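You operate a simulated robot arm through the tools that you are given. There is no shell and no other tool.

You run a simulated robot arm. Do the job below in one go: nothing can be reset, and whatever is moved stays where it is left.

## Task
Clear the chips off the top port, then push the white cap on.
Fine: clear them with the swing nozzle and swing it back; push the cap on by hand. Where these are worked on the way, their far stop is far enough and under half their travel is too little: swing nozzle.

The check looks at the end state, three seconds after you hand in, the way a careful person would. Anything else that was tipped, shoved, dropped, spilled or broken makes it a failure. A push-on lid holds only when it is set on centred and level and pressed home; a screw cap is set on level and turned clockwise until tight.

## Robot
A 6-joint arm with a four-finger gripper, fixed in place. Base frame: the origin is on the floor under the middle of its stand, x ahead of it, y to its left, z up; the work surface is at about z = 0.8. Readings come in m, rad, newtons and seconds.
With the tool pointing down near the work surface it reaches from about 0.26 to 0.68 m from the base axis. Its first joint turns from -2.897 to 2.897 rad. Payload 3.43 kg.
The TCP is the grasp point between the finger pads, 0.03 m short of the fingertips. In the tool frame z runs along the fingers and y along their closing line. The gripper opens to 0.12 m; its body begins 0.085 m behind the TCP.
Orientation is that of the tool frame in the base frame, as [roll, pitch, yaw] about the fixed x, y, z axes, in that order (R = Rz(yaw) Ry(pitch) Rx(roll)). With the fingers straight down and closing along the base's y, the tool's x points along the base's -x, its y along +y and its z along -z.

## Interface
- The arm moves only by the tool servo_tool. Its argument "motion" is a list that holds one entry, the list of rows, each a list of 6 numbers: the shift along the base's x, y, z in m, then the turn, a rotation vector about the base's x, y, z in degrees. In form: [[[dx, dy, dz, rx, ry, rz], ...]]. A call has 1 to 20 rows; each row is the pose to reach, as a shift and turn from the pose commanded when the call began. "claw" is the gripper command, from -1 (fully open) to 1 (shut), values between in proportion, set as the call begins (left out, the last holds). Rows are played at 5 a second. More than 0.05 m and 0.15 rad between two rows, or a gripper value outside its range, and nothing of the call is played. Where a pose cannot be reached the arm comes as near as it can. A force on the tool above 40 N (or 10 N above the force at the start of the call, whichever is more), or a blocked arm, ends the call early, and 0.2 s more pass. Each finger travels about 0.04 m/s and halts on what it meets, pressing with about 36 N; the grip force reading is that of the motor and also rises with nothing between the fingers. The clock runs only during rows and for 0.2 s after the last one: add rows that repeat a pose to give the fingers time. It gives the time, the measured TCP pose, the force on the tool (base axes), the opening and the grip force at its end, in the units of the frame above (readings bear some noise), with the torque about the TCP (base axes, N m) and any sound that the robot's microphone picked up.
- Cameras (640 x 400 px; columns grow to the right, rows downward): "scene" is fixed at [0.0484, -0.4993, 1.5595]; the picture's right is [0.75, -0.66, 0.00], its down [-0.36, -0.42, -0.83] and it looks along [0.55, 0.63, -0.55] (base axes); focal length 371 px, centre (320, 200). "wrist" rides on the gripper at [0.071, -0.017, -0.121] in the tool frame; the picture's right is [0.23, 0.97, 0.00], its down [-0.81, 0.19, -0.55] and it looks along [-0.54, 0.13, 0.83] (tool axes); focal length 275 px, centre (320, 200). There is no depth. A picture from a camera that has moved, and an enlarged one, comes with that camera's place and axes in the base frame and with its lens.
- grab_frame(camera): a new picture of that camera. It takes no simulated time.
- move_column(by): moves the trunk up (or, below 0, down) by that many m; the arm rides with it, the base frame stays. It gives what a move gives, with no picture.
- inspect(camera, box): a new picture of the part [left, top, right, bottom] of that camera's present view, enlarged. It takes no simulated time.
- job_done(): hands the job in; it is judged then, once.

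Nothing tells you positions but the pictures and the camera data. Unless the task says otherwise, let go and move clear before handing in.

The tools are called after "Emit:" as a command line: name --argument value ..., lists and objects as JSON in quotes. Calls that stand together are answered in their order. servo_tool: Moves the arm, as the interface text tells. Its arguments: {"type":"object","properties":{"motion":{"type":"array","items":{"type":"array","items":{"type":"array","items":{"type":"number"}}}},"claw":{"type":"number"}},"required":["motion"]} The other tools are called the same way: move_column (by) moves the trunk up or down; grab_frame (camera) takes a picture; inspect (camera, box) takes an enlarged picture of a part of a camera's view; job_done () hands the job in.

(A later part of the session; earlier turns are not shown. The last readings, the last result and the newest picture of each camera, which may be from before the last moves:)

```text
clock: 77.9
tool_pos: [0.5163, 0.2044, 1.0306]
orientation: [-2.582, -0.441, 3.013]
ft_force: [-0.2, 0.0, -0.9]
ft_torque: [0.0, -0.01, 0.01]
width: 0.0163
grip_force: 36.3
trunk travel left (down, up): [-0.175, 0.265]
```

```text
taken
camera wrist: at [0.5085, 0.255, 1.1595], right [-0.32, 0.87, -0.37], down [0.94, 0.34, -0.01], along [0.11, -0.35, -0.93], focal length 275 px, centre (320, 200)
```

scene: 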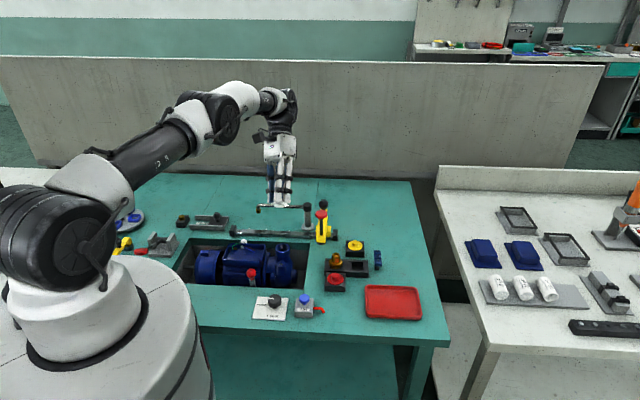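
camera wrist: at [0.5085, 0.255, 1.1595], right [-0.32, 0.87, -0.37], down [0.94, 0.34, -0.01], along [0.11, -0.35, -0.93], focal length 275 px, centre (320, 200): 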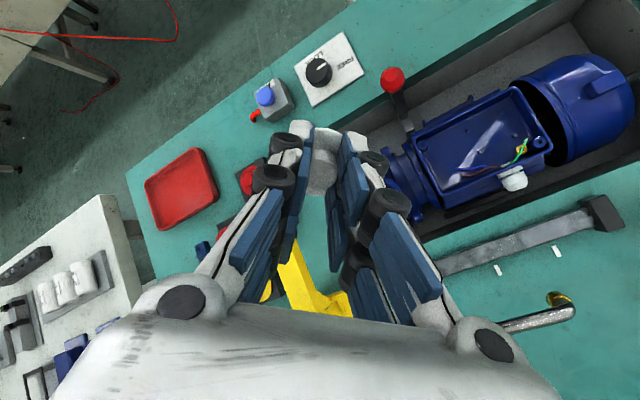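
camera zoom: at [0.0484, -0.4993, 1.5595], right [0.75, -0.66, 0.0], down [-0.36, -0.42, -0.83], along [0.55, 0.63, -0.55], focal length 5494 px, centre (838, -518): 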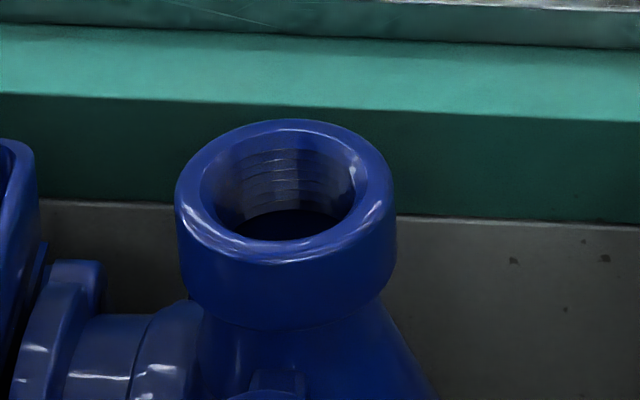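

The port's mouth is about 33 mm with a rounded edge, so the plug (29 mm) has some slack and the cap must be deliberately centred before pressing. I'll level the tool again and come back over the port.

Emit:
servo_tool --motion '[[[0, 0, 0, 5, -4.4, 0], [0, 0, 0, 10, -8.8, 0], [0, 0, 0, 15, -13.2, 0], [0, 0, 0, 20, -17.6, 0], [0, 0, 0, 25, -22, 0], [0, 0, 0, 30, -26.4, 0], [0, 0, -0.04, 30, -26.4, 0], [0, 0, -0.08, 30, -26.4, 0], [0, 0, -0.12, 30, -26.4, 0], [0, 0, -0.14, 30, -26.4, 0], [0, 0, -0.14, 30, -26.4, 0], [0, 0, -0.14, 30, -26.4, 0]]]'

Emit:
inspect --camera "scene" --box '[276, 242, 294, 254]'

Emit:
inspect --camera "wrist" --box '[260, 80, 380, 200]'

```text
clock: 80.5
tool_pos: [0.518, 0.2033, 0.8904]
orientation: [3.14, 0.001, -3.14]
ft_force: [0.9, 0.1, -0.7]
ft_torque: [0.01, 0.01, -0.01]
width: 0.0159
grip_force: 36.2
trunk travel left (down, up): [-0.175, 0.265]
```

```text
16.00 times, centred on (285, 248) of scene
camera zoom: at [0.0484, -0.4993, 1.5595], right [0.75, -0.66, 0.0], down [-0.36, -0.42, -0.83], along [0.55, 0.63, -0.55], focal length 5934 px, centre (880, -568)
```

zoom: 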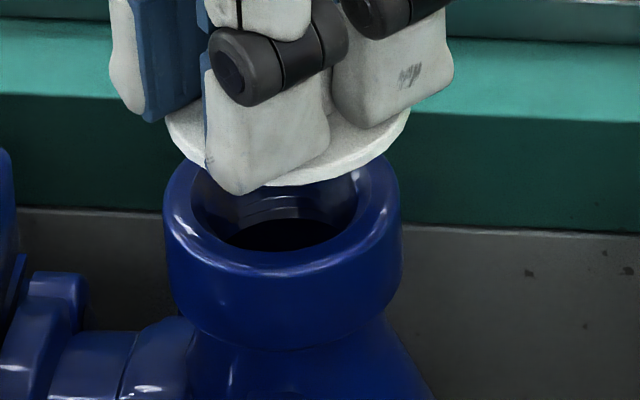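

```text
3.33 times, centred on (320, 140) of wrist
camera zoom: at [0.448, 0.1853, 1.0094], right [-0.23, 0.97, 0.0], down [0.81, 0.19, 0.55], along [0.54, 0.13, -0.83], focal length 918 px, centre (320, 400)
```

zoom: 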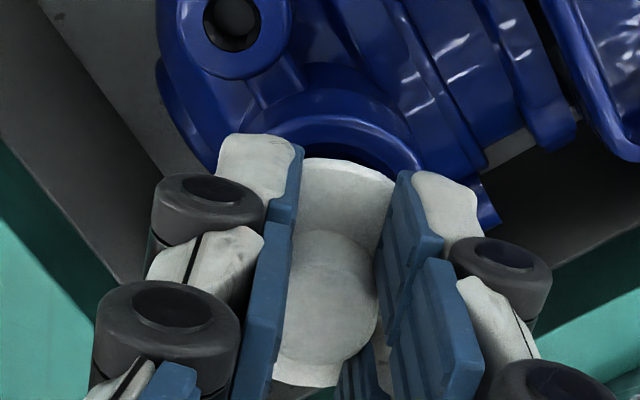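

The cap is about 2.2 mm off to the right in the scene view, so I'll shift by (-1.6, +1.4) mm and lower toward the mouth.

Emit:
servo_tool --motion '[[[-0.0008, 0.0007, 0, 0, 0, 0], [-0.0016, 0.0014, 0, 0, 0, 0], [-0.0016, 0.0014, -0.005, 0, 0, 0], [-0.0016, 0.0014, -0.01, 0, 0, 0], [-0.0016, 0.0014, -0.01, 0, 0, 0], [-0.0016, 0.0014, -0.01, 0, 0, 0], [-0.0016, 0.0014, -0.01, 0, 0, 0]]]'

Emit:
inspect --camera "scene" --box '[276, 242, 294, 254]'

Emit:
inspect --camera "wrist" --box '[290, 85, 360, 135]'

```text
clock: 82.1
tool_pos: [0.5155, 0.2055, 0.8817]
orientation: [3.141, 0.0, -3.14]
ft_force: [-0.1, -0.5, -0.2]
ft_torque: [-0.01, 0.02, -0.01]
width: 0.0159
grip_force: 36.1
trunk travel left (down, up): [-0.175, 0.265]
```

```text
16.00 times, centred on (285, 248) of scene
camera zoom: at [0.0484, -0.4993, 1.5595], right [0.75, -0.66, 0.0], down [-0.36, -0.42, -0.83], along [0.55, 0.63, -0.55], focal length 5934 px, centre (880, -568)
```

zoom: 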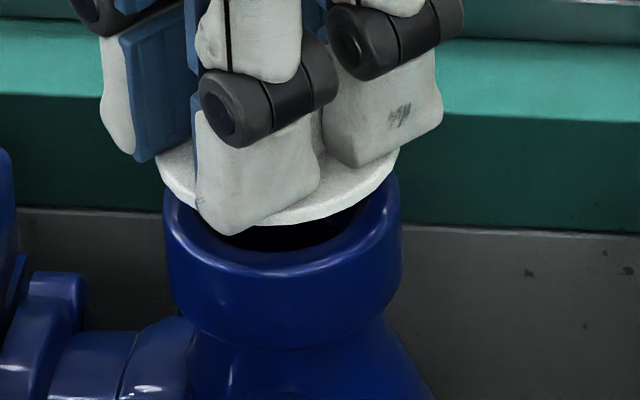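

```text
8.00 times, centred on (325, 110) of wrist
camera zoom: at [0.4464, 0.1872, 0.9997], right [-0.23, 0.97, 0.0], down [0.81, 0.19, 0.55], along [0.54, 0.13, -0.83], focal length 2202 px, centre (280, 920)
```

zoom: 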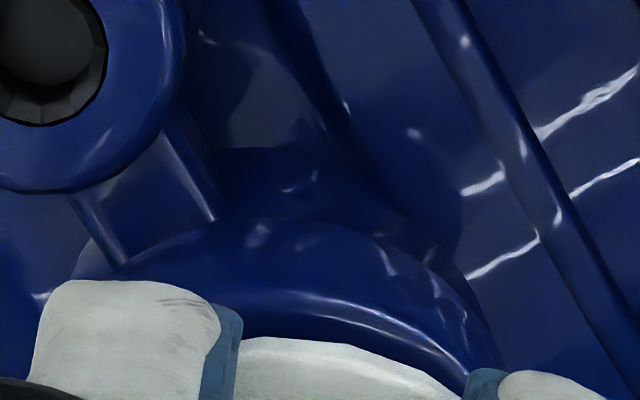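

The cap is now centred within about 0.3 mm left/right. I'll lower it into the bore and stop at light contact.

Emit:
servo_tool --motion '[[[0.0002, -0.0002, -0.003, 0, 0, 0], [0.0002, -0.0002, -0.006, 0, 0, 0], [0.0002, -0.0002, -0.009, 0, 0, 0], [0.0002, -0.0002, -0.011, 0, 0, 0], [0.0002, -0.0002, -0.011, 0, 0, 0], [0.0002, -0.0002, -0.011, 0, 0, 0]]]'

Emit:
inspect --camera "scene" --box '[276, 242, 294, 254]'

Emit:
inspect --camera "wrist" --box '[290, 85, 360, 135]'

```text
clock: 83.5
tool_pos: [0.5155, 0.2044, 0.8714]
orientation: [3.139, 0.0, -3.138]
ft_force: [-6.0, -2.9, 1.2]
ft_torque: [-0.11, 0.21, 0.01]
width: 0.0161
grip_force: 35.6
trunk travel left (down, up): [-0.175, 0.265]
```

```text
16.00 times, centred on (285, 248) of scene
camera zoom: at [0.0484, -0.4993, 1.5595], right [0.75, -0.66, 0.0], down [-0.36, -0.42, -0.83], along [0.55, 0.63, -0.55], focal length 5934 px, centre (880, -568)
```

zoom: 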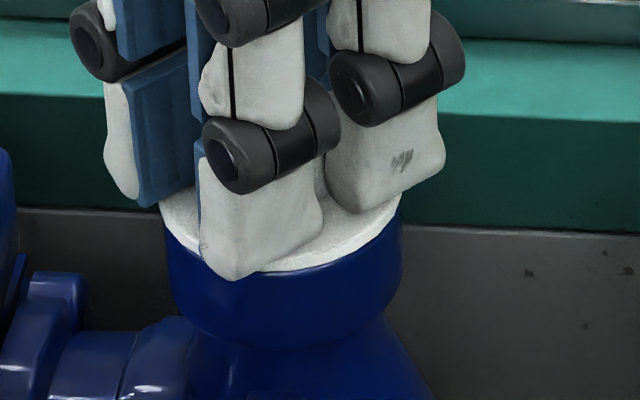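

```text
8.00 times, centred on (325, 110) of wrist
camera zoom: at [0.4462, 0.1868, 0.9894], right [-0.23, 0.97, 0.0], down [0.81, 0.19, 0.55], along [0.54, 0.13, -0.83], focal length 2202 px, centre (280, 920)
```

zoom: 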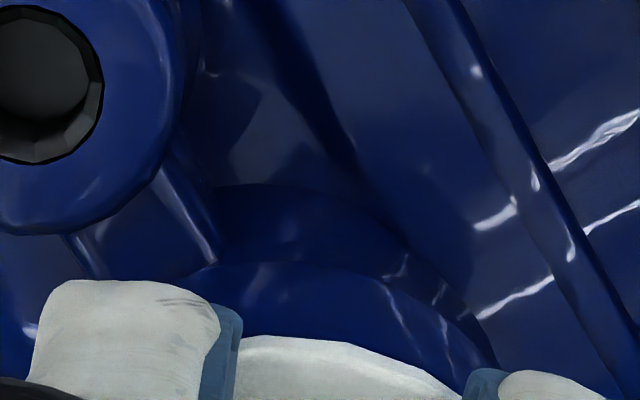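

The bore wall is pushing the cap towards (-x, -y) with about 6.7 N, so the plug really is inside and sits too far +x. I'll step back along that line to find the opposite wall and hence the centre.

Emit:
servo_tool --motion '[[[-0.0005, -0.0002, 0, 0, 0, 0], [-0.0009, -0.0004, 0, 0, 0, 0], [-0.0009, -0.0004, 0, 0, 0, 0], [-0.0009, -0.0004, 0, 0, 0, 0]]]'

Emit:
servo_tool --motion '[[[-0.0005, -0.0002, 0, 0, 0, 0], [-0.0009, -0.0004, 0, 0, 0, 0], [-0.0009, -0.0004, 0, 0, 0, 0], [-0.0009, -0.0004, 0, 0, 0, 0]]]'

Emit:
servo_tool --motion '[[[-0.0005, -0.0002, 0, 0, 0, 0], [-0.0009, -0.0004, 0, 0, 0, 0], [-0.0009, -0.0004, 0, 0, 0, 0], [-0.0009, -0.0004, 0, 0, 0, 0]]]'

Emit:
inspect --camera "scene" --box '[276, 242, 294, 254]'

```text
clock: 84.5
tool_pos: [0.5157, 0.206, 0.8689]
orientation: [3.141, 0.002, -3.14]
ft_force: [-2.0, -2.3, 1.8]
ft_torque: [-0.14, 0.05, -0.02]
width: 0.0162
grip_force: 35.6
trunk travel left (down, up): [-0.175, 0.265]
```

```text
clock: 85.5
tool_pos: [0.5144, 0.2049, 0.8696]
orientation: [3.14, 0.0, -3.139]
ft_force: [3.4, -1.8, -0.3]
ft_torque: [-0.07, -0.05, -0.01]
width: 0.0161
grip_force: 35.7
trunk travel left (down, up): [-0.175, 0.265]
```

```text
clock: 86.5
tool_pos: [0.5161, 0.2052, 0.8695]
orientation: [3.139, 0.002, -3.14]
ft_force: [9.3, -0.2, 1.6]
ft_torque: [0.02, -0.3, -0.03]
width: 0.0159
grip_force: 36.0
trunk travel left (down, up): [-0.175, 0.265]
```

```text
16.00 times, centred on (285, 248) of scene
camera zoom: at [0.0484, -0.4993, 1.5595], right [0.75, -0.66, 0.0], down [-0.36, -0.42, -0.83], along [0.55, 0.63, -0.55], focal length 5934 px, centre (880, -568)
```

zoom: 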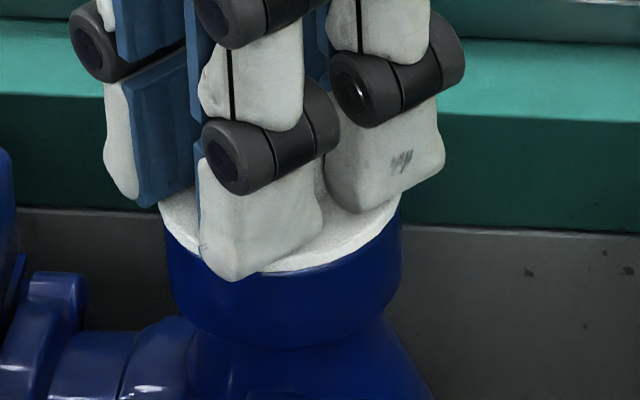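

The cap no longer moves when I shift the gripper; the force just rises linearly, so the plug is now properly in the bore and constrained. I'll return to the zero-force position and then press down.

Emit:
servo_tool --motion '[[[0.0007, 0, 0, 0, 0, 0], [0.0014, -0.0001, 0, 0, 0, 0], [0.0014, -0.0001, 0, 0, 0, 0], [0.0014, -0.0001, 0, 0, 0, 0]]]'

Emit:
servo_tool --motion '[[[0, 0, -0.0006, 0, 0, 0], [0, 0, -0.0012, 0, 0, 0], [0, 0, -0.0018, 0, 0, 0], [0, 0, -0.0018, 0, 0, 0], [0, 0, -0.0018, 0, 0, 0]]]'

Emit:
inspect --camera "scene" --box '[276, 242, 294, 254]'

```text
clock: 87.5
tool_pos: [0.5148, 0.2052, 0.8708]
orientation: [3.14, 0.003, -3.141]
ft_force: [6.2, 6.0, 7.6]
ft_torque: [0.18, -0.15, -0.02]
width: 0.016
grip_force: 36.0
trunk travel left (down, up): [-0.175, 0.265]
```

```text
clock: 88.7
tool_pos: [0.5157, 0.2041, 0.8706]
orientation: [3.139, 0.007, -3.139]
ft_force: [6.1, 4.4, 28.4]
ft_torque: [0.16, -0.21, -0.01]
width: 0.0158
grip_force: 35.8
trunk travel left (down, up): [-0.175, 0.265]
```

```text
16.00 times, centred on (285, 248) of scene
camera zoom: at [0.0484, -0.4993, 1.5595], right [0.75, -0.66, 0.0], down [-0.36, -0.42, -0.83], along [0.55, 0.63, -0.55], focal length 5934 px, centre (880, -568)
```

zoom: 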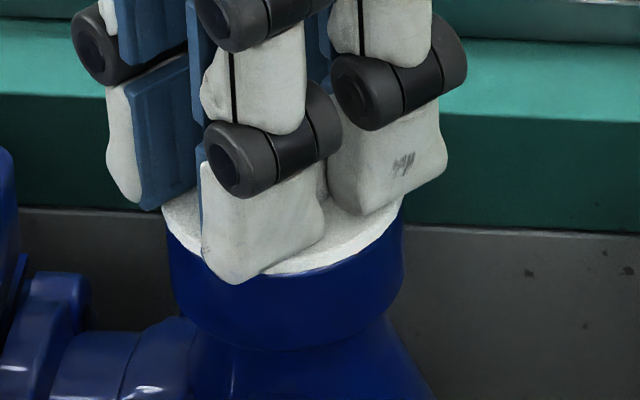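

Vertical force is 28 N, with about 7 N sideways. I'll relieve the sideways part by moving +x/+y, then press further.

Emit:
servo_tool --motion '[[[0.0004, 0.0003, 0, 0, 0, 0], [0.0008, 0.0006, 0, 0, 0, 0], [0.0008, 0.0006, -0.0006, 0, 0, 0], [0.0008, 0.0006, -0.0006, 0, 0, 0], [0.0008, 0.0006, -0.0006, 0, 0, 0], [0.0008, 0.0006, -0.0006, 0, 0, 0]]]'

Emit:
inspect --camera "scene" --box '[276, 242, 294, 254]'

```text
clock: 90.1
tool_pos: [0.5155, 0.2041, 0.8698]
orientation: [3.138, 0.005, -3.139]
ft_force: [4.9, 0.1, 34.3]
ft_torque: [-0.09, -0.13, -0.01]
width: 0.0156
grip_force: 35.9
trunk travel left (down, up): [-0.175, 0.265]
```

```text
16.00 times, centred on (285, 248) of scene
camera zoom: at [0.0484, -0.4993, 1.5595], right [0.75, -0.66, 0.0], down [-0.36, -0.42, -0.83], along [0.55, 0.63, -0.55], focal length 5934 px, centre (880, -568)
```

zoom: 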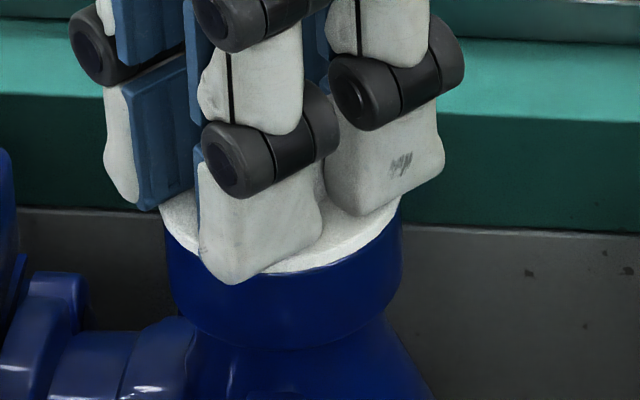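

34 N, with almost no sideways force. I'll press further in quarter-millimetre steps toward the force limit.

Emit:
servo_tool --motion '[[[0.0004, 0, -0.0004, 0, 0, 0], [0.0006, 0, -0.0008, 0, 0, 0], [0.0006, 0, -0.0011, 0, 0, 0], [0.0006, 0, -0.0014, 0, 0, 0], [0.0006, 0, -0.0017, 0, 0, 0], [0.0006, 0, -0.002, 0, 0, 0], [0.0006, 0, -0.0023, 0, 0, 0], [0.0006, 0, -0.0023, 0, 0, 0]]]'

Emit:
inspect --camera "scene" --box '[276, 242, 294, 254]'

Emit:
inspect --camera "scene" --box '[170, 235, 310, 320]'

```text
clock: 91.2
tool_pos: [0.5159, 0.2034, 0.869]
orientation: [3.14, 0.002, -3.14]
ft_force: [-7.3, -4.3, 20.4]
ft_torque: [-0.16, 0.27, -0.02]
width: 0.016
grip_force: 36.1
trunk travel left (down, up): [-0.175, 0.265]
stopped in row 5: the force on the tool passed its limit at 45 N (the readings are from after the stop); the commanded pose is now the measured one
```

```text
16.00 times, centred on (285, 248) of scene
camera zoom: at [0.0484, -0.4993, 1.5595], right [0.75, -0.66, 0.0], down [-0.36, -0.42, -0.83], along [0.55, 0.63, -0.55], focal length 5934 px, centre (880, -568)
```

zoom: 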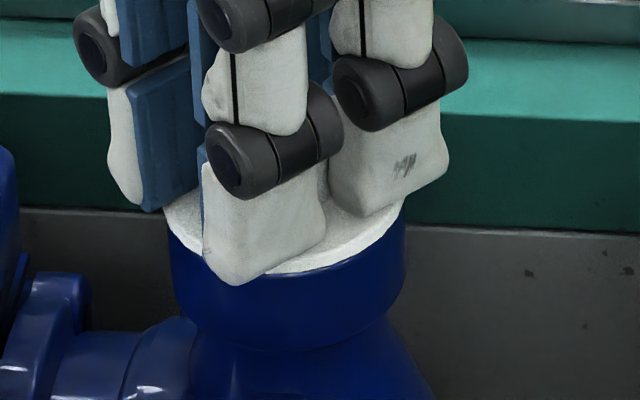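

```text
4.57 times, centred on (240, 278) of scene
camera zoom: at [0.0484, -0.4993, 1.5595], right [0.75, -0.66, 0.0], down [-0.36, -0.42, -0.83], along [0.55, 0.63, -0.55], focal length 1695 px, centre (686, -154)
```

zoom: 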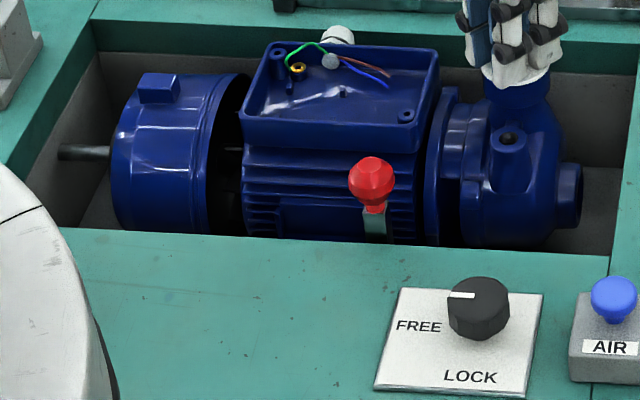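

45 N peak and still no click. I'll unload again, then make a gentle upward tug test to see whether the cap is being held.

Emit:
servo_tool --motion '[[[0, 0, 0.0007, 0, 0, 0], [0, 0, 0.0013, 0, 0, 0], [0, 0, 0.0013, 0, 0, 0], [0, 0, 0.0013, 0, 0, 0]]]'

Emit:
servo_tool --motion '[[[0, 0, 0.0008, 0, 0, 0], [0, 0, 0.0015, 0, 0, 0], [0, 0, 0.0015, 0, 0, 0], [0, 0, 0.0015, 0, 0, 0]]]'

Emit:
inspect --camera "scene" --box '[276, 242, 294, 254]'

```text
clock: 92.2
tool_pos: [0.515, 0.2051, 0.8692]
orientation: [3.139, 0.003, -3.139]
ft_force: [-10.0, -4.9, 13.3]
ft_torque: [-0.15, 0.35, -0.05]
width: 0.0157
grip_force: 36.2
trunk travel left (down, up): [-0.175, 0.265]
```

```text
clock: 93.2
tool_pos: [0.5154, 0.2056, 0.87]
orientation: [-3.142, 0.001, -3.14]
ft_force: [-11.8, -1.4, -6.2]
ft_torque: [-0.02, 0.39, 0.01]
width: 0.016
grip_force: 35.9
trunk travel left (down, up): [-0.175, 0.265]
```

```text
16.00 times, centred on (285, 248) of scene
camera zoom: at [0.0484, -0.4993, 1.5595], right [0.75, -0.66, 0.0], down [-0.36, -0.42, -0.83], along [0.55, 0.63, -0.55], focal length 5934 px, centre (880, -568)
```

zoom: 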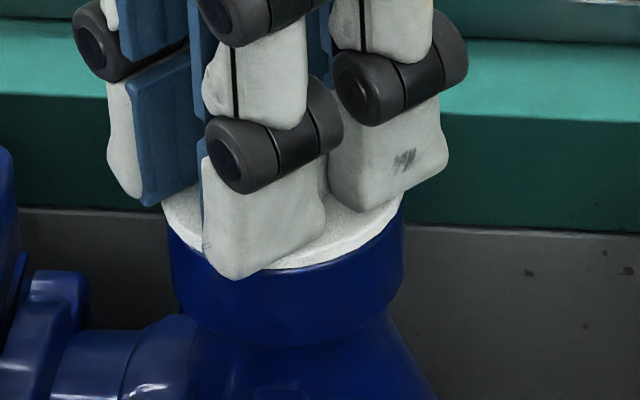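

Now the cap resists: pulling up reads -6 N, and it doesn't move sideways even at 12 N. I'll take out the sideways load first to see whether it's truly held or only jammed.

Emit:
servo_tool --motion '[[[-0.0007, 0, -0.0005, 0, 0, 0], [-0.0014, -0.0001, -0.0005, 0, 0, 0], [-0.0019, -0.0002, -0.0005, 0, 0, 0], [-0.0019, -0.0002, -0.0005, 0, 0, 0], [-0.0019, -0.0002, -0.0005, 0, 0, 0]]]'

Emit:
servo_tool --motion '[[[0, 0, 0, 0, 0, 0], [0, 0, 0, 0, 0, 0], [0, 0, 0, 0, 0, 0]]]'

Emit:
inspect --camera "scene" --box '[276, 242, 294, 254]'

Emit:
inspect --camera "wrist" --box '[290, 85, 360, 135]'

```text
clock: 94.4
tool_pos: [0.517, 0.2059, 0.8702]
orientation: [3.138, 0.004, -3.139]
ft_force: [0.1, -0.4, 0.2]
ft_torque: [0.03, -0.03, 0.02]
width: 0.0161
grip_force: 35.7
trunk travel left (down, up): [-0.175, 0.265]
```

```text
clock: 95.2
tool_pos: [0.5165, 0.2049, 0.8695]
orientation: [3.138, 0.003, -3.14]
ft_force: [-0.2, -0.3, 0.2]
ft_torque: [-0.02, -0.02, -0.04]
width: 0.016
grip_force: 35.6
trunk travel left (down, up): [-0.175, 0.265]
```

```text
16.00 times, centred on (285, 248) of scene
camera zoom: at [0.0484, -0.4993, 1.5595], right [0.75, -0.66, 0.0], down [-0.36, -0.42, -0.83], along [0.55, 0.63, -0.55], focal length 5934 px, centre (880, -568)
```

zoom: 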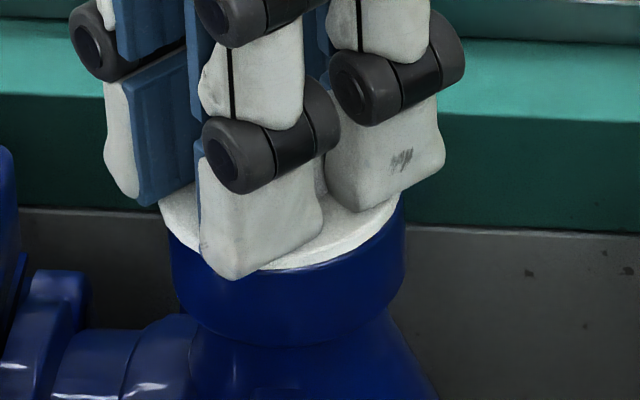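

```text
8.00 times, centred on (325, 110) of wrist
camera zoom: at [0.446, 0.1871, 0.9889], right [-0.23, 0.97, 0.0], down [0.81, 0.19, 0.56], along [0.54, 0.13, -0.83], focal length 2202 px, centre (280, 920)
```

zoom: 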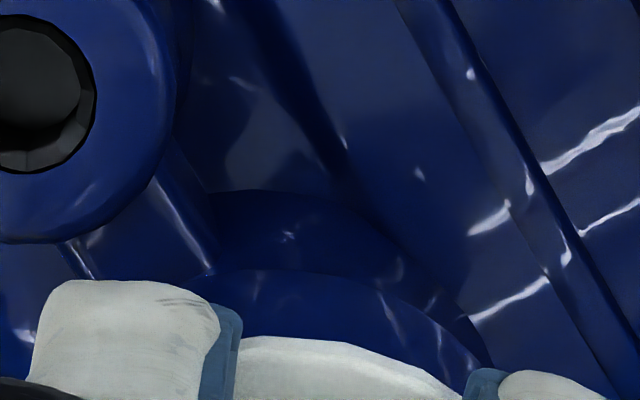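

Forces are zero now. I'll do a small clean upward tug of 1.5 mm with no side load.

Emit:
servo_tool --motion '[[[0, 0, 0.0008, 0, 0, 0], [0, 0, 0.0015, 0, 0, 0], [0, 0, 0.0015, 0, 0, 0], [0, 0, 0.0015, 0, 0, 0]]]'

Emit:
inspect --camera "scene" --box '[276, 242, 294, 254]'

Emit:
inspect --camera "scene" --box '[170, 235, 310, 320]'

```text
clock: 96.2
tool_pos: [0.5163, 0.2069, 0.8709]
orientation: [3.138, 0.004, -3.14]
ft_force: [-0.3, 0.1, 0.1]
ft_torque: [-0.02, 0.0, 0.0]
width: 0.0161
grip_force: 36.3
trunk travel left (down, up): [-0.175, 0.265]
```

```text
16.00 times, centred on (285, 248) of scene
camera zoom: at [0.0484, -0.4993, 1.5595], right [0.75, -0.66, 0.0], down [-0.36, -0.42, -0.83], along [0.55, 0.63, -0.55], focal length 5934 px, centre (880, -568)
```

zoom: 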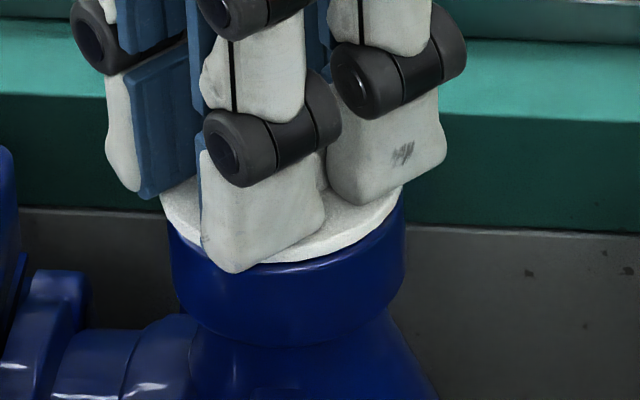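

```text
4.57 times, centred on (240, 278) of scene
camera zoom: at [0.0484, -0.4993, 1.5595], right [0.75, -0.66, 0.0], down [-0.36, -0.42, -0.83], along [0.55, 0.63, -0.55], focal length 1695 px, centre (686, -154)
```

zoom: 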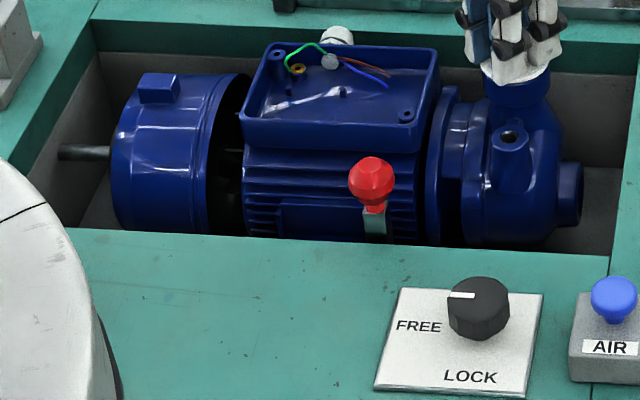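

The tug shows the cap still lifts freely, so it isn't latched, and the pump can shift very slightly under side load. I need better centring. I'll look from the wrist at the cap on the port with the fingers open, so first I'll set it down and release without dragging.

Emit:
servo_tool --motion '[[[0.0003, -0.0003, 0, 0, 0, 0], [0.0006, -0.0005, 0, 0, 0, 0], [0.0006, -0.0005, -0.0008, 0, 0, 0], [0.0006, -0.0005, -0.0008, 0, 0, 0], [0.0006, -0.0005, -0.0008, 0, 0, 0]]]'

Emit:
servo_tool --motion '[[[0, 0, 0, 0, 0, 0], [0, 0, 0, 0, 0, 0], [0, 0, 0, 0, 0, 0], [0, 0, 0, 0, 0, 0], [0, 0, 0, 0, 0, 0]]]' --claw 0.2

Emit:
servo_tool --motion '[[[0, 0, 0.02, 0, 0, 0], [0, 0, 0.05, 0, 0, 0], [0, 0, 0.08, 0, 0, 0], [0.02, 0, 0.08, 0, 0, 0], [0.04, 0, 0.08, 0, 0, 0], [0.05, 0, 0.08, 0, 0, 0], [0.05, 0, 0.08, 0, 0, 0], [0.05, 0, 0.08, 0, 0, 0]]]'

Emit:
inspect --camera "scene" --box '[276, 242, 294, 254]'

Emit:
inspect --camera "wrist" --box '[240, 0, 400, 100]'

Emit:
inspect --camera "scene" --box '[170, 235, 310, 320]'

```text
clock: 97.4
tool_pos: [0.5168, 0.2044, 0.8702]
orientation: [3.14, 0.003, -3.14]
ft_force: [-0.1, -0.5, 0.0]
ft_torque: [-0.03, -0.01, -0.03]
width: 0.0162
grip_force: 36.0
trunk travel left (down, up): [-0.175, 0.265]
```

```text
clock: 98.6
tool_pos: [0.5173, 0.2043, 0.8713]
orientation: [3.138, 0.004, -3.141]
ft_force: [-0.3, -0.3, 0.2]
ft_torque: [0.0, 0.02, 0.01]
width: 0.0482
grip_force: 0.1
trunk travel left (down, up): [-0.175, 0.265]
```

```text
clock: 100.4
tool_pos: [0.5665, 0.2041, 0.9522]
orientation: [3.138, 0.004, -3.139]
ft_force: [0.1, -0.2, 0.6]
ft_torque: [-0.03, 0.0, 0.01]
width: 0.0479
grip_force: 0.0
trunk travel left (down, up): [-0.175, 0.265]
```

```text
16.00 times, centred on (285, 248) of scene
camera zoom: at [0.0484, -0.4993, 1.5595], right [0.75, -0.66, 0.0], down [-0.36, -0.42, -0.83], along [0.55, 0.63, -0.55], focal length 5934 px, centre (880, -568)
```

zoom: 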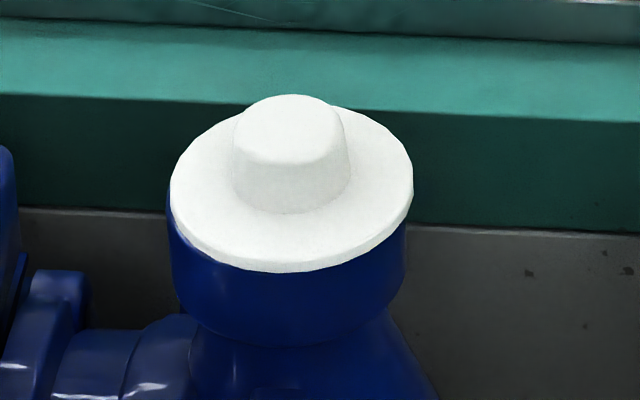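

```text
4.00 times, centred on (320, 50) of wrist
camera zoom: at [0.4969, 0.1862, 1.0707], right [-0.23, 0.97, 0.0], down [0.81, 0.19, 0.56], along [0.54, 0.13, -0.83], focal length 1101 px, centre (320, 800)
```

zoom: 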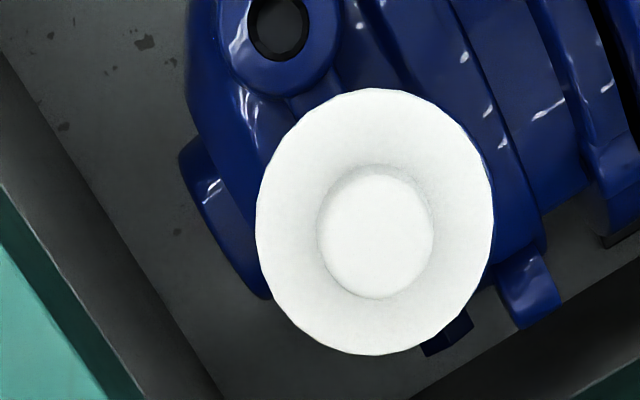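

```text
4.57 times, centred on (240, 278) of scene
camera zoom: at [0.0484, -0.4993, 1.5595], right [0.75, -0.66, 0.0], down [-0.36, -0.42, -0.83], along [0.55, 0.63, -0.55], focal length 1695 px, centre (686, -154)
```

zoom: 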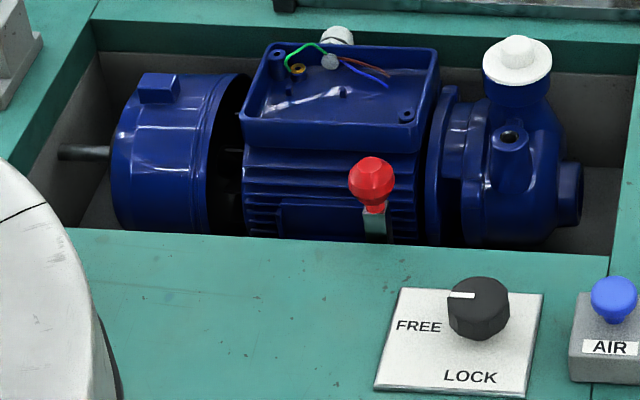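

The cap now rests about 1 mm to the right of centre. To learn how far it is from home, I'll zoom strongly on the flange/collar edges to see any gap.

Emit:
inspect --camera "scene" --box '[276, 244, 282, 248]'

Emit:
inspect --camera "scene" --box '[288, 244, 294, 248]'

Emit:
inspect --camera "scene" --box '[282, 247, 288, 251]'

Emit:
inspect --camera "wrist" --box '[295, 15, 375, 95]'

```text
16.00 times, centred on (279, 246) of scene
camera zoom: at [0.0484, -0.4993, 1.5595], right [0.75, -0.66, 0.0], down [-0.36, -0.42, -0.83], along [0.55, 0.63, -0.55], focal length 5934 px, centre (976, -536)
```

zoom: 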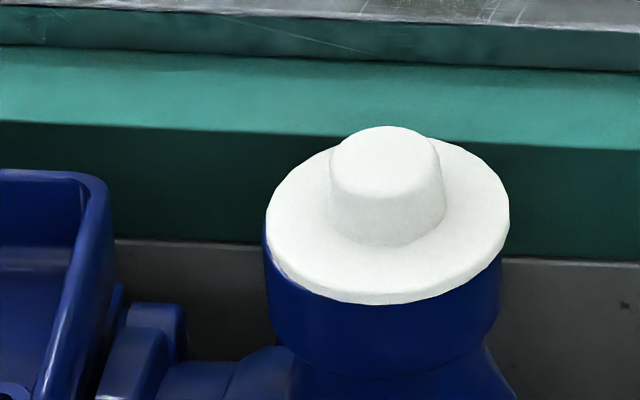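

```text
16.00 times, centred on (291, 246) of scene
camera zoom: at [0.0484, -0.4993, 1.5595], right [0.75, -0.66, 0.0], down [-0.36, -0.42, -0.83], along [0.55, 0.63, -0.55], focal length 5934 px, centre (784, -536)
```

zoom: 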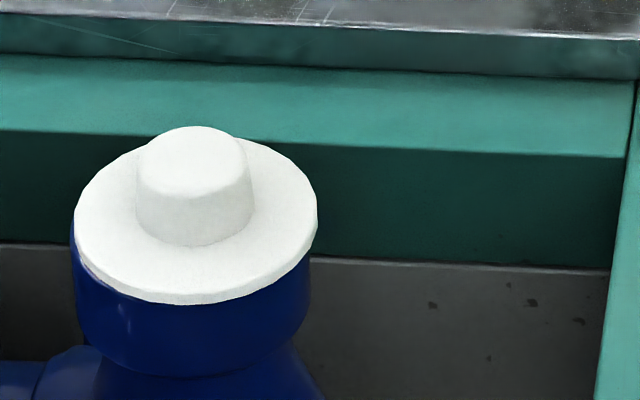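

```text
16.00 times, centred on (285, 249) of scene
camera zoom: at [0.0484, -0.4993, 1.5595], right [0.75, -0.66, 0.0], down [-0.36, -0.42, -0.83], along [0.55, 0.63, -0.55], focal length 5934 px, centre (880, -584)
```

zoom: 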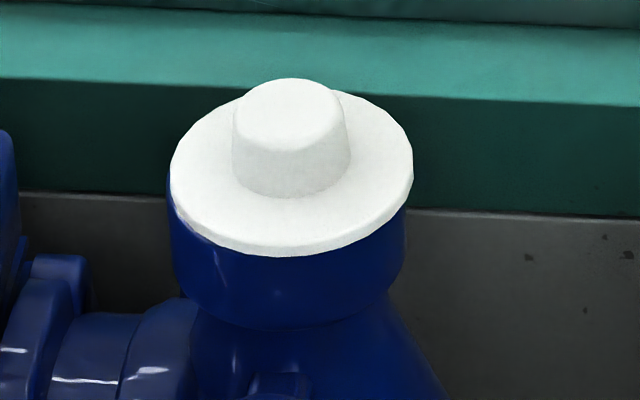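

```text
5.00 times, centred on (335, 55) of wrist
camera zoom: at [0.4969, 0.1862, 1.0707], right [-0.23, 0.97, 0.0], down [0.81, 0.19, 0.56], along [0.54, 0.13, -0.83], focal length 1376 px, centre (245, 925)
```

zoom: 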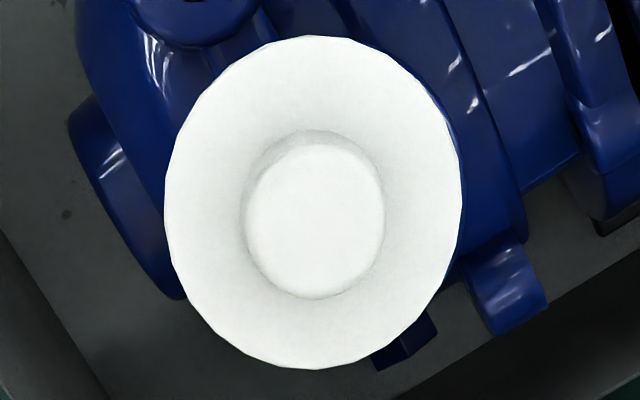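

The flange appears to lie on the rim with no obvious gap. I'll try pressing straight down on the boss top with closed fingers, so the cap can level itself and isn't pulled sideways. First I'll position over it, close, and correct the small tool tilt.

Emit:
servo_tool --motion '[[[-0.02, -0.0005, 0, -0.1, 0.1, 0], [-0.04, -0.001, 0, -0.15, 0.2, 0], [-0.0492, -0.0013, 0, -0.15, 0.2, 0], [-0.0492, -0.0013, -0.02, -0.15, 0.2, 0], [-0.0492, -0.0013, -0.045, -0.15, 0.2, 0], [-0.0492, -0.0013, -0.058, -0.15, 0.2, 0], [-0.0492, -0.0013, -0.058, -0.15, 0.2, 0], [-0.0492, -0.0013, -0.058, -0.15, 0.2, 0]]]' --claw 1

Emit:
inspect --camera "scene" --box '[276, 240, 294, 252]'

Emit:
inspect --camera "wrist" --box '[260, 80, 380, 200]'

```text
clock: 102.2
tool_pos: [0.5169, 0.2045, 0.8923]
orientation: [-3.141, 0.0, -3.139]
ft_force: [0.4, 0.5, -0.3]
ft_torque: [0.02, 0.03, 0.01]
width: 0.0
grip_force: 33.2
trunk travel left (down, up): [-0.175, 0.265]
```

```text
16.00 times, centred on (285, 246) of scene
camera zoom: at [0.0484, -0.4993, 1.5595], right [0.75, -0.66, 0.0], down [-0.36, -0.42, -0.83], along [0.55, 0.63, -0.55], focal length 5934 px, centre (880, -536)
```

zoom: 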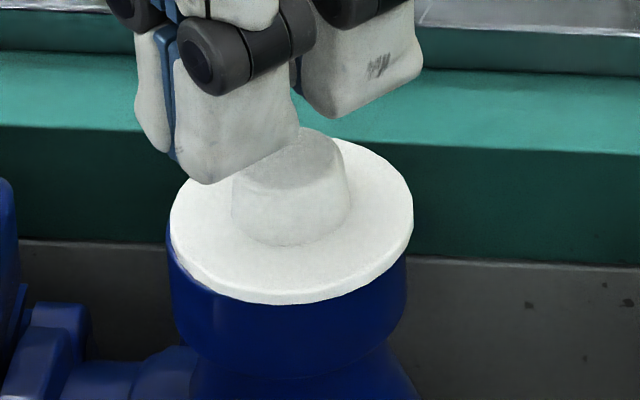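

```text
3.33 times, centred on (320, 140) of wrist
camera zoom: at [0.4481, 0.1859, 1.0111], right [-0.23, 0.97, 0.0], down [0.81, 0.19, 0.55], along [0.54, 0.13, -0.83], focal length 918 px, centre (320, 400)
```

zoom: 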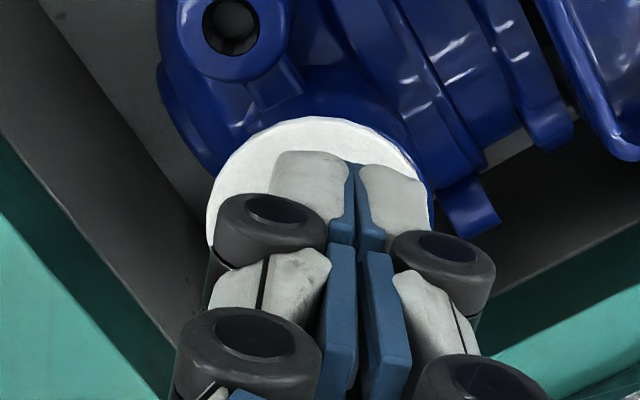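

The closed fingers are about 1.5 mm off the boss centre, so I'll correct that and come down gently onto the boss top.

Emit:
servo_tool --motion '[[[0.0008, -0.0003, -0.002, 0, 0, 0], [0.0015, -0.0006, -0.004, 0, 0, 0], [0.0015, -0.0006, -0.006, 0, 0, 0], [0.0015, -0.0006, -0.0075, 0, 0, 0], [0.0015, -0.0006, -0.0085, 0, 0, 0], [0.0015, -0.0006, -0.0095, 0, 0, 0], [0.0015, -0.0006, -0.0095, 0, 0, 0]]]'

Emit:
inspect --camera "scene" --box '[276, 240, 294, 252]'

```text
clock: 103.8
tool_pos: [0.5185, 0.2038, 0.8815]
orientation: [3.141, -0.003, -3.14]
ft_force: [-0.2, -0.8, -1.0]
ft_torque: [-0.02, -0.02, 0.02]
width: 0.0002
grip_force: 33.4
trunk travel left (down, up): [-0.175, 0.265]
```

```text
16.00 times, centred on (285, 246) of scene
camera zoom: at [0.0484, -0.4993, 1.5595], right [0.75, -0.66, 0.0], down [-0.36, -0.42, -0.83], along [0.55, 0.63, -0.55], focal length 5934 px, centre (880, -536)
```

zoom: 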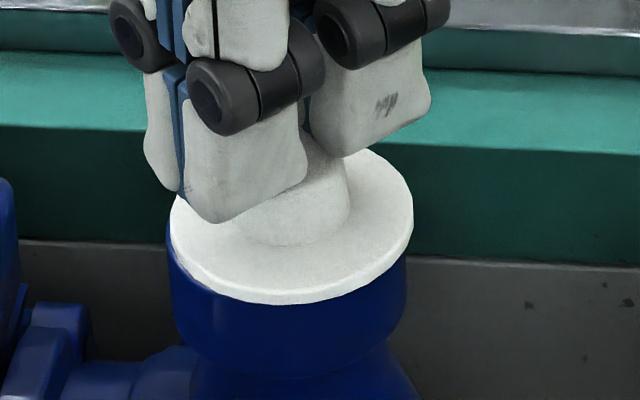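

No contact yet. I'll go further down in small steps.

Emit:
servo_tool --motion '[[[0, 0, -0.001, 0, 0, 0], [0, 0, -0.002, 0, 0, 0], [0, 0, -0.003, 0, 0, 0], [0, 0, -0.004, 0, 0, 0], [0, 0, -0.005, 0, 0, 0], [0, 0, -0.006, 0, 0, 0], [0, 0, -0.007, 0, 0, 0], [0, 0, -0.008, 0, 0, 0], [0, 0, -0.008, 0, 0, 0]]]'

Emit:
inspect --camera "scene" --box '[276, 240, 294, 252]'

Emit:
inspect --camera "wrist" --box '[260, 80, 380, 200]'

```text
clock: 105.8
tool_pos: [0.5198, 0.2034, 0.8787]
orientation: [3.137, 0.009, 3.142]
ft_force: [-5.6, -2.5, 18.5]
ft_torque: [-0.05, 0.21, 0.01]
width: 0.0059
grip_force: 33.6
trunk travel left (down, up): [-0.175, 0.265]
stopped in row 9: the force on the tool passed its limit at 40 N (the readings are from after the stop); the commanded pose is now the measured one
```

```text
16.00 times, centred on (285, 246) of scene
camera zoom: at [0.0484, -0.4993, 1.5595], right [0.75, -0.66, 0.0], down [-0.36, -0.42, -0.83], along [0.55, 0.63, -0.55], focal length 5934 px, centre (880, -536)
```

zoom: 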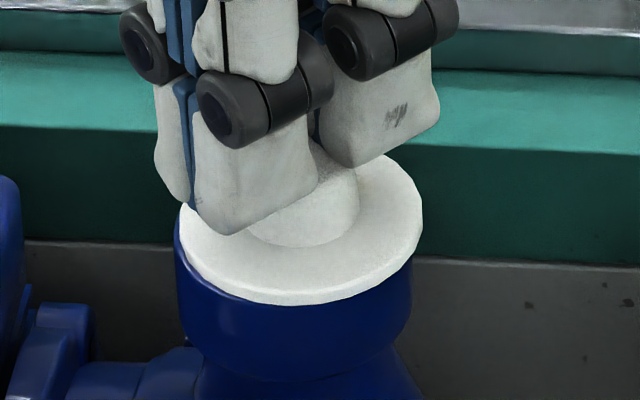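

```text
3.33 times, centred on (320, 140) of wrist
camera zoom: at [0.4497, 0.1849, 0.9976], right [-0.23, 0.97, 0.0], down [0.81, 0.19, 0.56], along [0.54, 0.13, -0.83], focal length 918 px, centre (320, 400)
```

zoom: 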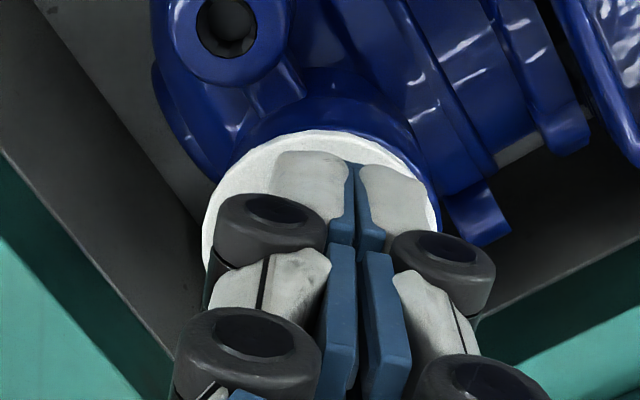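

The force hit 40 N on the boss top, again without a click, and the pump moved with it. I'll back off and check where everything rests.

Emit:
servo_tool --motion '[[[0, 0, 0.003, 0, 0, 0], [0, 0, 0.01, 0, 0, 0], [0, 0, 0.03, 0, 0, 0], [0, 0, 0.06, 0, 0, 0], [0, 0, 0.06, 0, 0, 0]]]'

Emit:
inspect --camera "scene" --box '[276, 242, 294, 254]'

Emit:
inspect --camera "scene" --box '[170, 235, 310, 320]'

Emit:
inspect --camera "scene" --box '[260, 235, 310, 280]'

```text
clock: 107.0
tool_pos: [0.5201, 0.2024, 0.9358]
orientation: [3.14, 0.005, -3.14]
ft_force: [-0.2, -0.2, -0.8]
ft_torque: [0.02, 0.01, -0.04]
width: 0.0001
grip_force: 33.2
trunk travel left (down, up): [-0.175, 0.265]
```

```text
16.00 times, centred on (285, 248) of scene
camera zoom: at [0.0484, -0.4993, 1.5595], right [0.75, -0.66, 0.0], down [-0.36, -0.42, -0.83], along [0.55, 0.63, -0.55], focal length 5934 px, centre (880, -568)
```

zoom: 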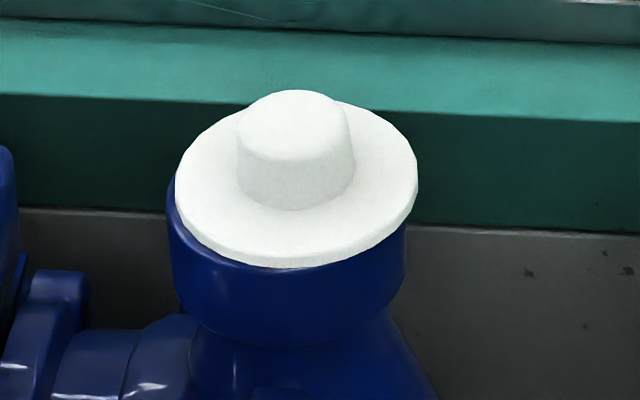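

```text
4.57 times, centred on (240, 278) of scene
camera zoom: at [0.0484, -0.4993, 1.5595], right [0.75, -0.66, 0.0], down [-0.36, -0.42, -0.83], along [0.55, 0.63, -0.55], focal length 1695 px, centre (686, -154)
```

zoom: 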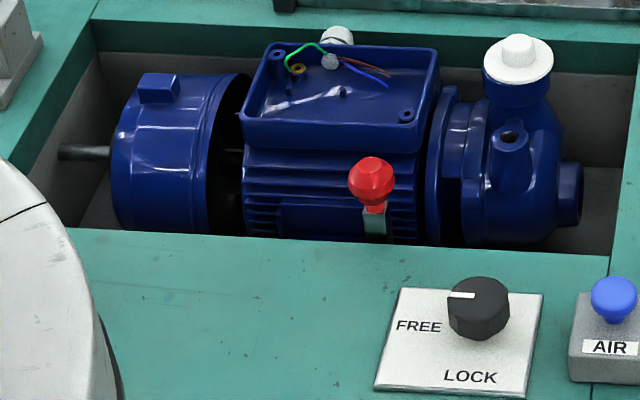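

```text
8.89 times, centred on (285, 258) of scene
camera zoom: at [0.0484, -0.4993, 1.5595], right [0.75, -0.66, 0.0], down [-0.36, -0.42, -0.83], along [0.55, 0.63, -0.55], focal length 3296 px, centre (631, -311)
```

zoom: 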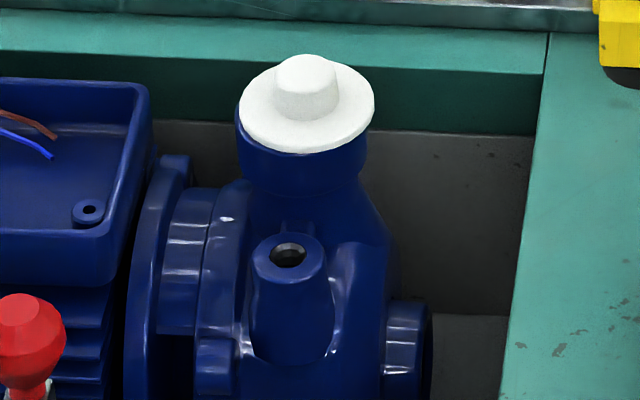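

The cap slid to about 1.8 mm right of centre; the pump itself is only about 0.7 mm from where it began. I need an accurate two-direction centring reference, so I'll move the wrist camera back and lower to see flange and collar edges together from another side.

Emit:
servo_tool --motion '[[[-0.02, 0, 0.02, 0, 0.15, 0], [-0.05, 0, 0.03, 0, 0.25, 0], [-0.09, -0.002, 0.03, 0, 0.25, 0], [-0.12, -0.002, 0.02, 0, 0.25, 0], [-0.13, -0.002, 0.0, 0, 0.25, 0], [-0.13, -0.002, -0.01, 0, 0.25, 0], [-0.13, -0.002, -0.01, 0, 0.25, 0], [-0.13, -0.002, -0.01, 0, 0.25, 0]]]' --claw -1

Emit:
grab_frame --camera "wrist"

Emit:
inspect --camera "wrist" --box '[270, 200, 370, 280]'

Emit:
grab_frame --camera "scene"

```text
clock: 108.8
tool_pos: [0.3889, 0.2003, 0.927]
orientation: [3.14, 0.001, -3.141]
ft_force: [0.1, 1.2, 0.1]
ft_torque: [0.01, 0.0, 0.0]
width: 0.1198
grip_force: 0.0
trunk travel left (down, up): [-0.175, 0.265]
```

```text
taken
camera wrist: at [0.3208, 0.1829, 1.0463], right [-0.23, 0.97, 0.0], down [0.81, 0.19, 0.55], along [0.54, 0.13, -0.83], focal length 275 px, centre (320, 200)
```

wrist: 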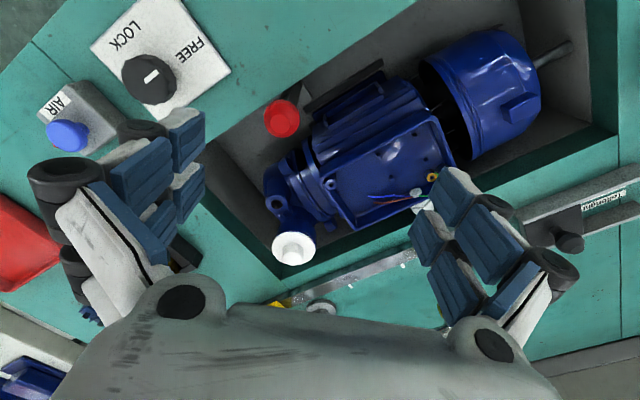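

```text
5.00 times, centred on (320, 240) of wrist
camera zoom: at [0.3208, 0.1829, 1.0463], right [-0.23, 0.97, 0.0], down [0.81, 0.19, 0.55], along [0.54, 0.13, -0.83], focal length 1376 px, centre (320, 0)
```

zoom: 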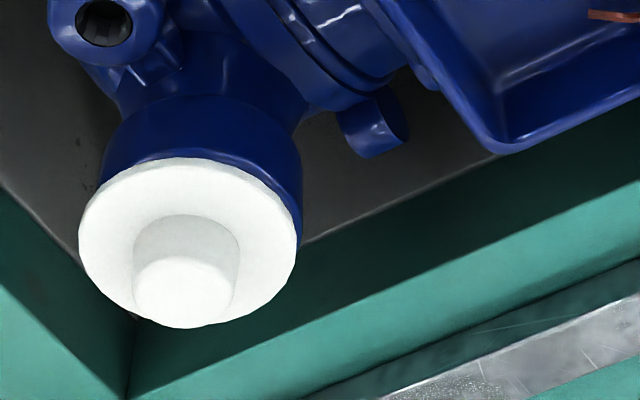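

```text
taken
```

scene: 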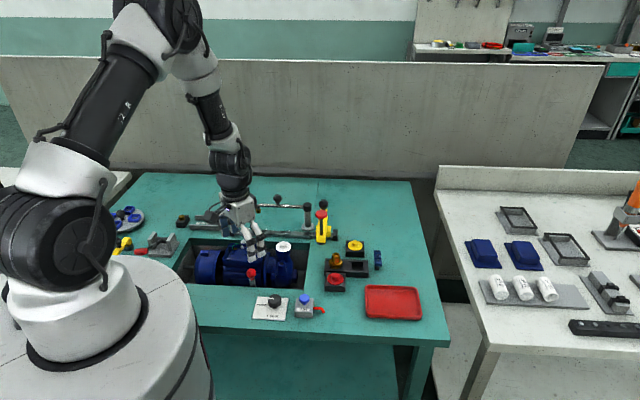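

This view helps: the cap sits flush but about 2 mm off towards -y, so the bore has a lot of slack and I've been pressing off-centre. I'll re-grip the cap where it is, lift it a hair, and carry it to the true centre using both views.

Emit:
servo_tool --motion '[[[0.01, 0, 0.03, 0, 0, 0], [0.04, 0.0003, 0.05, 0, 0, 0], [0.08, 0.0006, 0.05, 0, 0, 0], [0.11, 0.0008, 0.05, 0, 0, 0], [0.1287, 0.0008, 0.05, 0, 0, 0], [0.1287, 0.0008, 0.01, 0, 0, 0], [0.1287, 0.0008, -0.03, 0, 0, 0], [0.1287, 0.0008, -0.05, 0, 0, 0], [0.1287, 0.0008, -0.055, 0, 0, 0], [0.1287, 0.0008, -0.055, 0, 0, 0], [0.1287, 0.0008, -0.055, 0, 0, 0]]]' --claw 0.1

Emit:
inspect --camera "wrist" --box '[260, 80, 380, 200]'

Emit:
inspect --camera "scene" --box '[276, 242, 294, 254]'

```text
clock: 111.2
tool_pos: [0.5188, 0.202, 0.8722]
orientation: [3.14, 0.0, -3.14]
ft_force: [-0.2, -0.2, 0.6]
ft_torque: [-0.02, 0.0, -0.02]
width: 0.0541
grip_force: 0.0
trunk travel left (down, up): [-0.175, 0.265]
```

```text
3.33 times, centred on (320, 140) of wrist
camera zoom: at [0.45, 0.1852, 0.9913], right [-0.23, 0.97, 0.0], down [0.81, 0.19, 0.55], along [0.54, 0.13, -0.83], focal length 918 px, centre (320, 400)
```

zoom: 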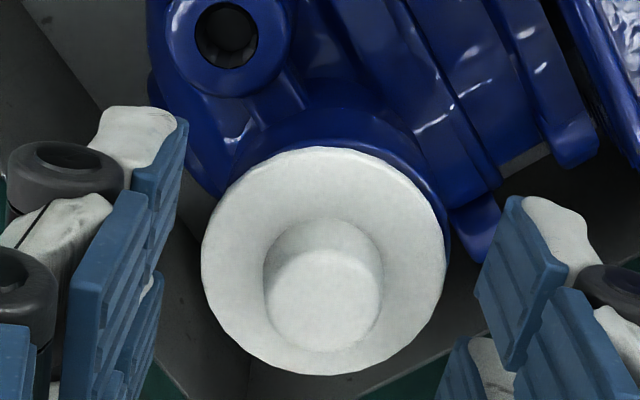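

```text
16.00 times, centred on (285, 248) of scene
camera zoom: at [0.0484, -0.4993, 1.5595], right [0.75, -0.66, 0.0], down [-0.36, -0.42, -0.83], along [0.55, 0.63, -0.55], focal length 5934 px, centre (880, -568)
```

zoom: 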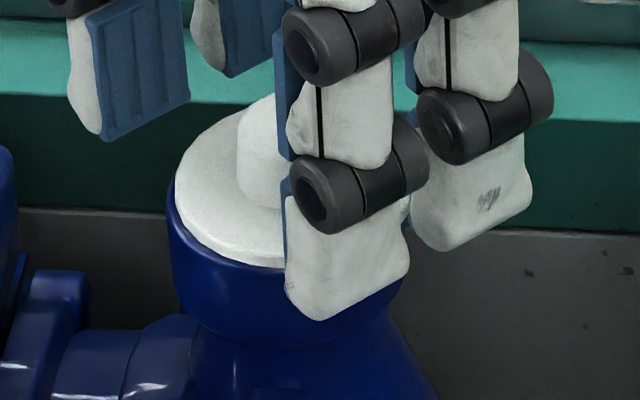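

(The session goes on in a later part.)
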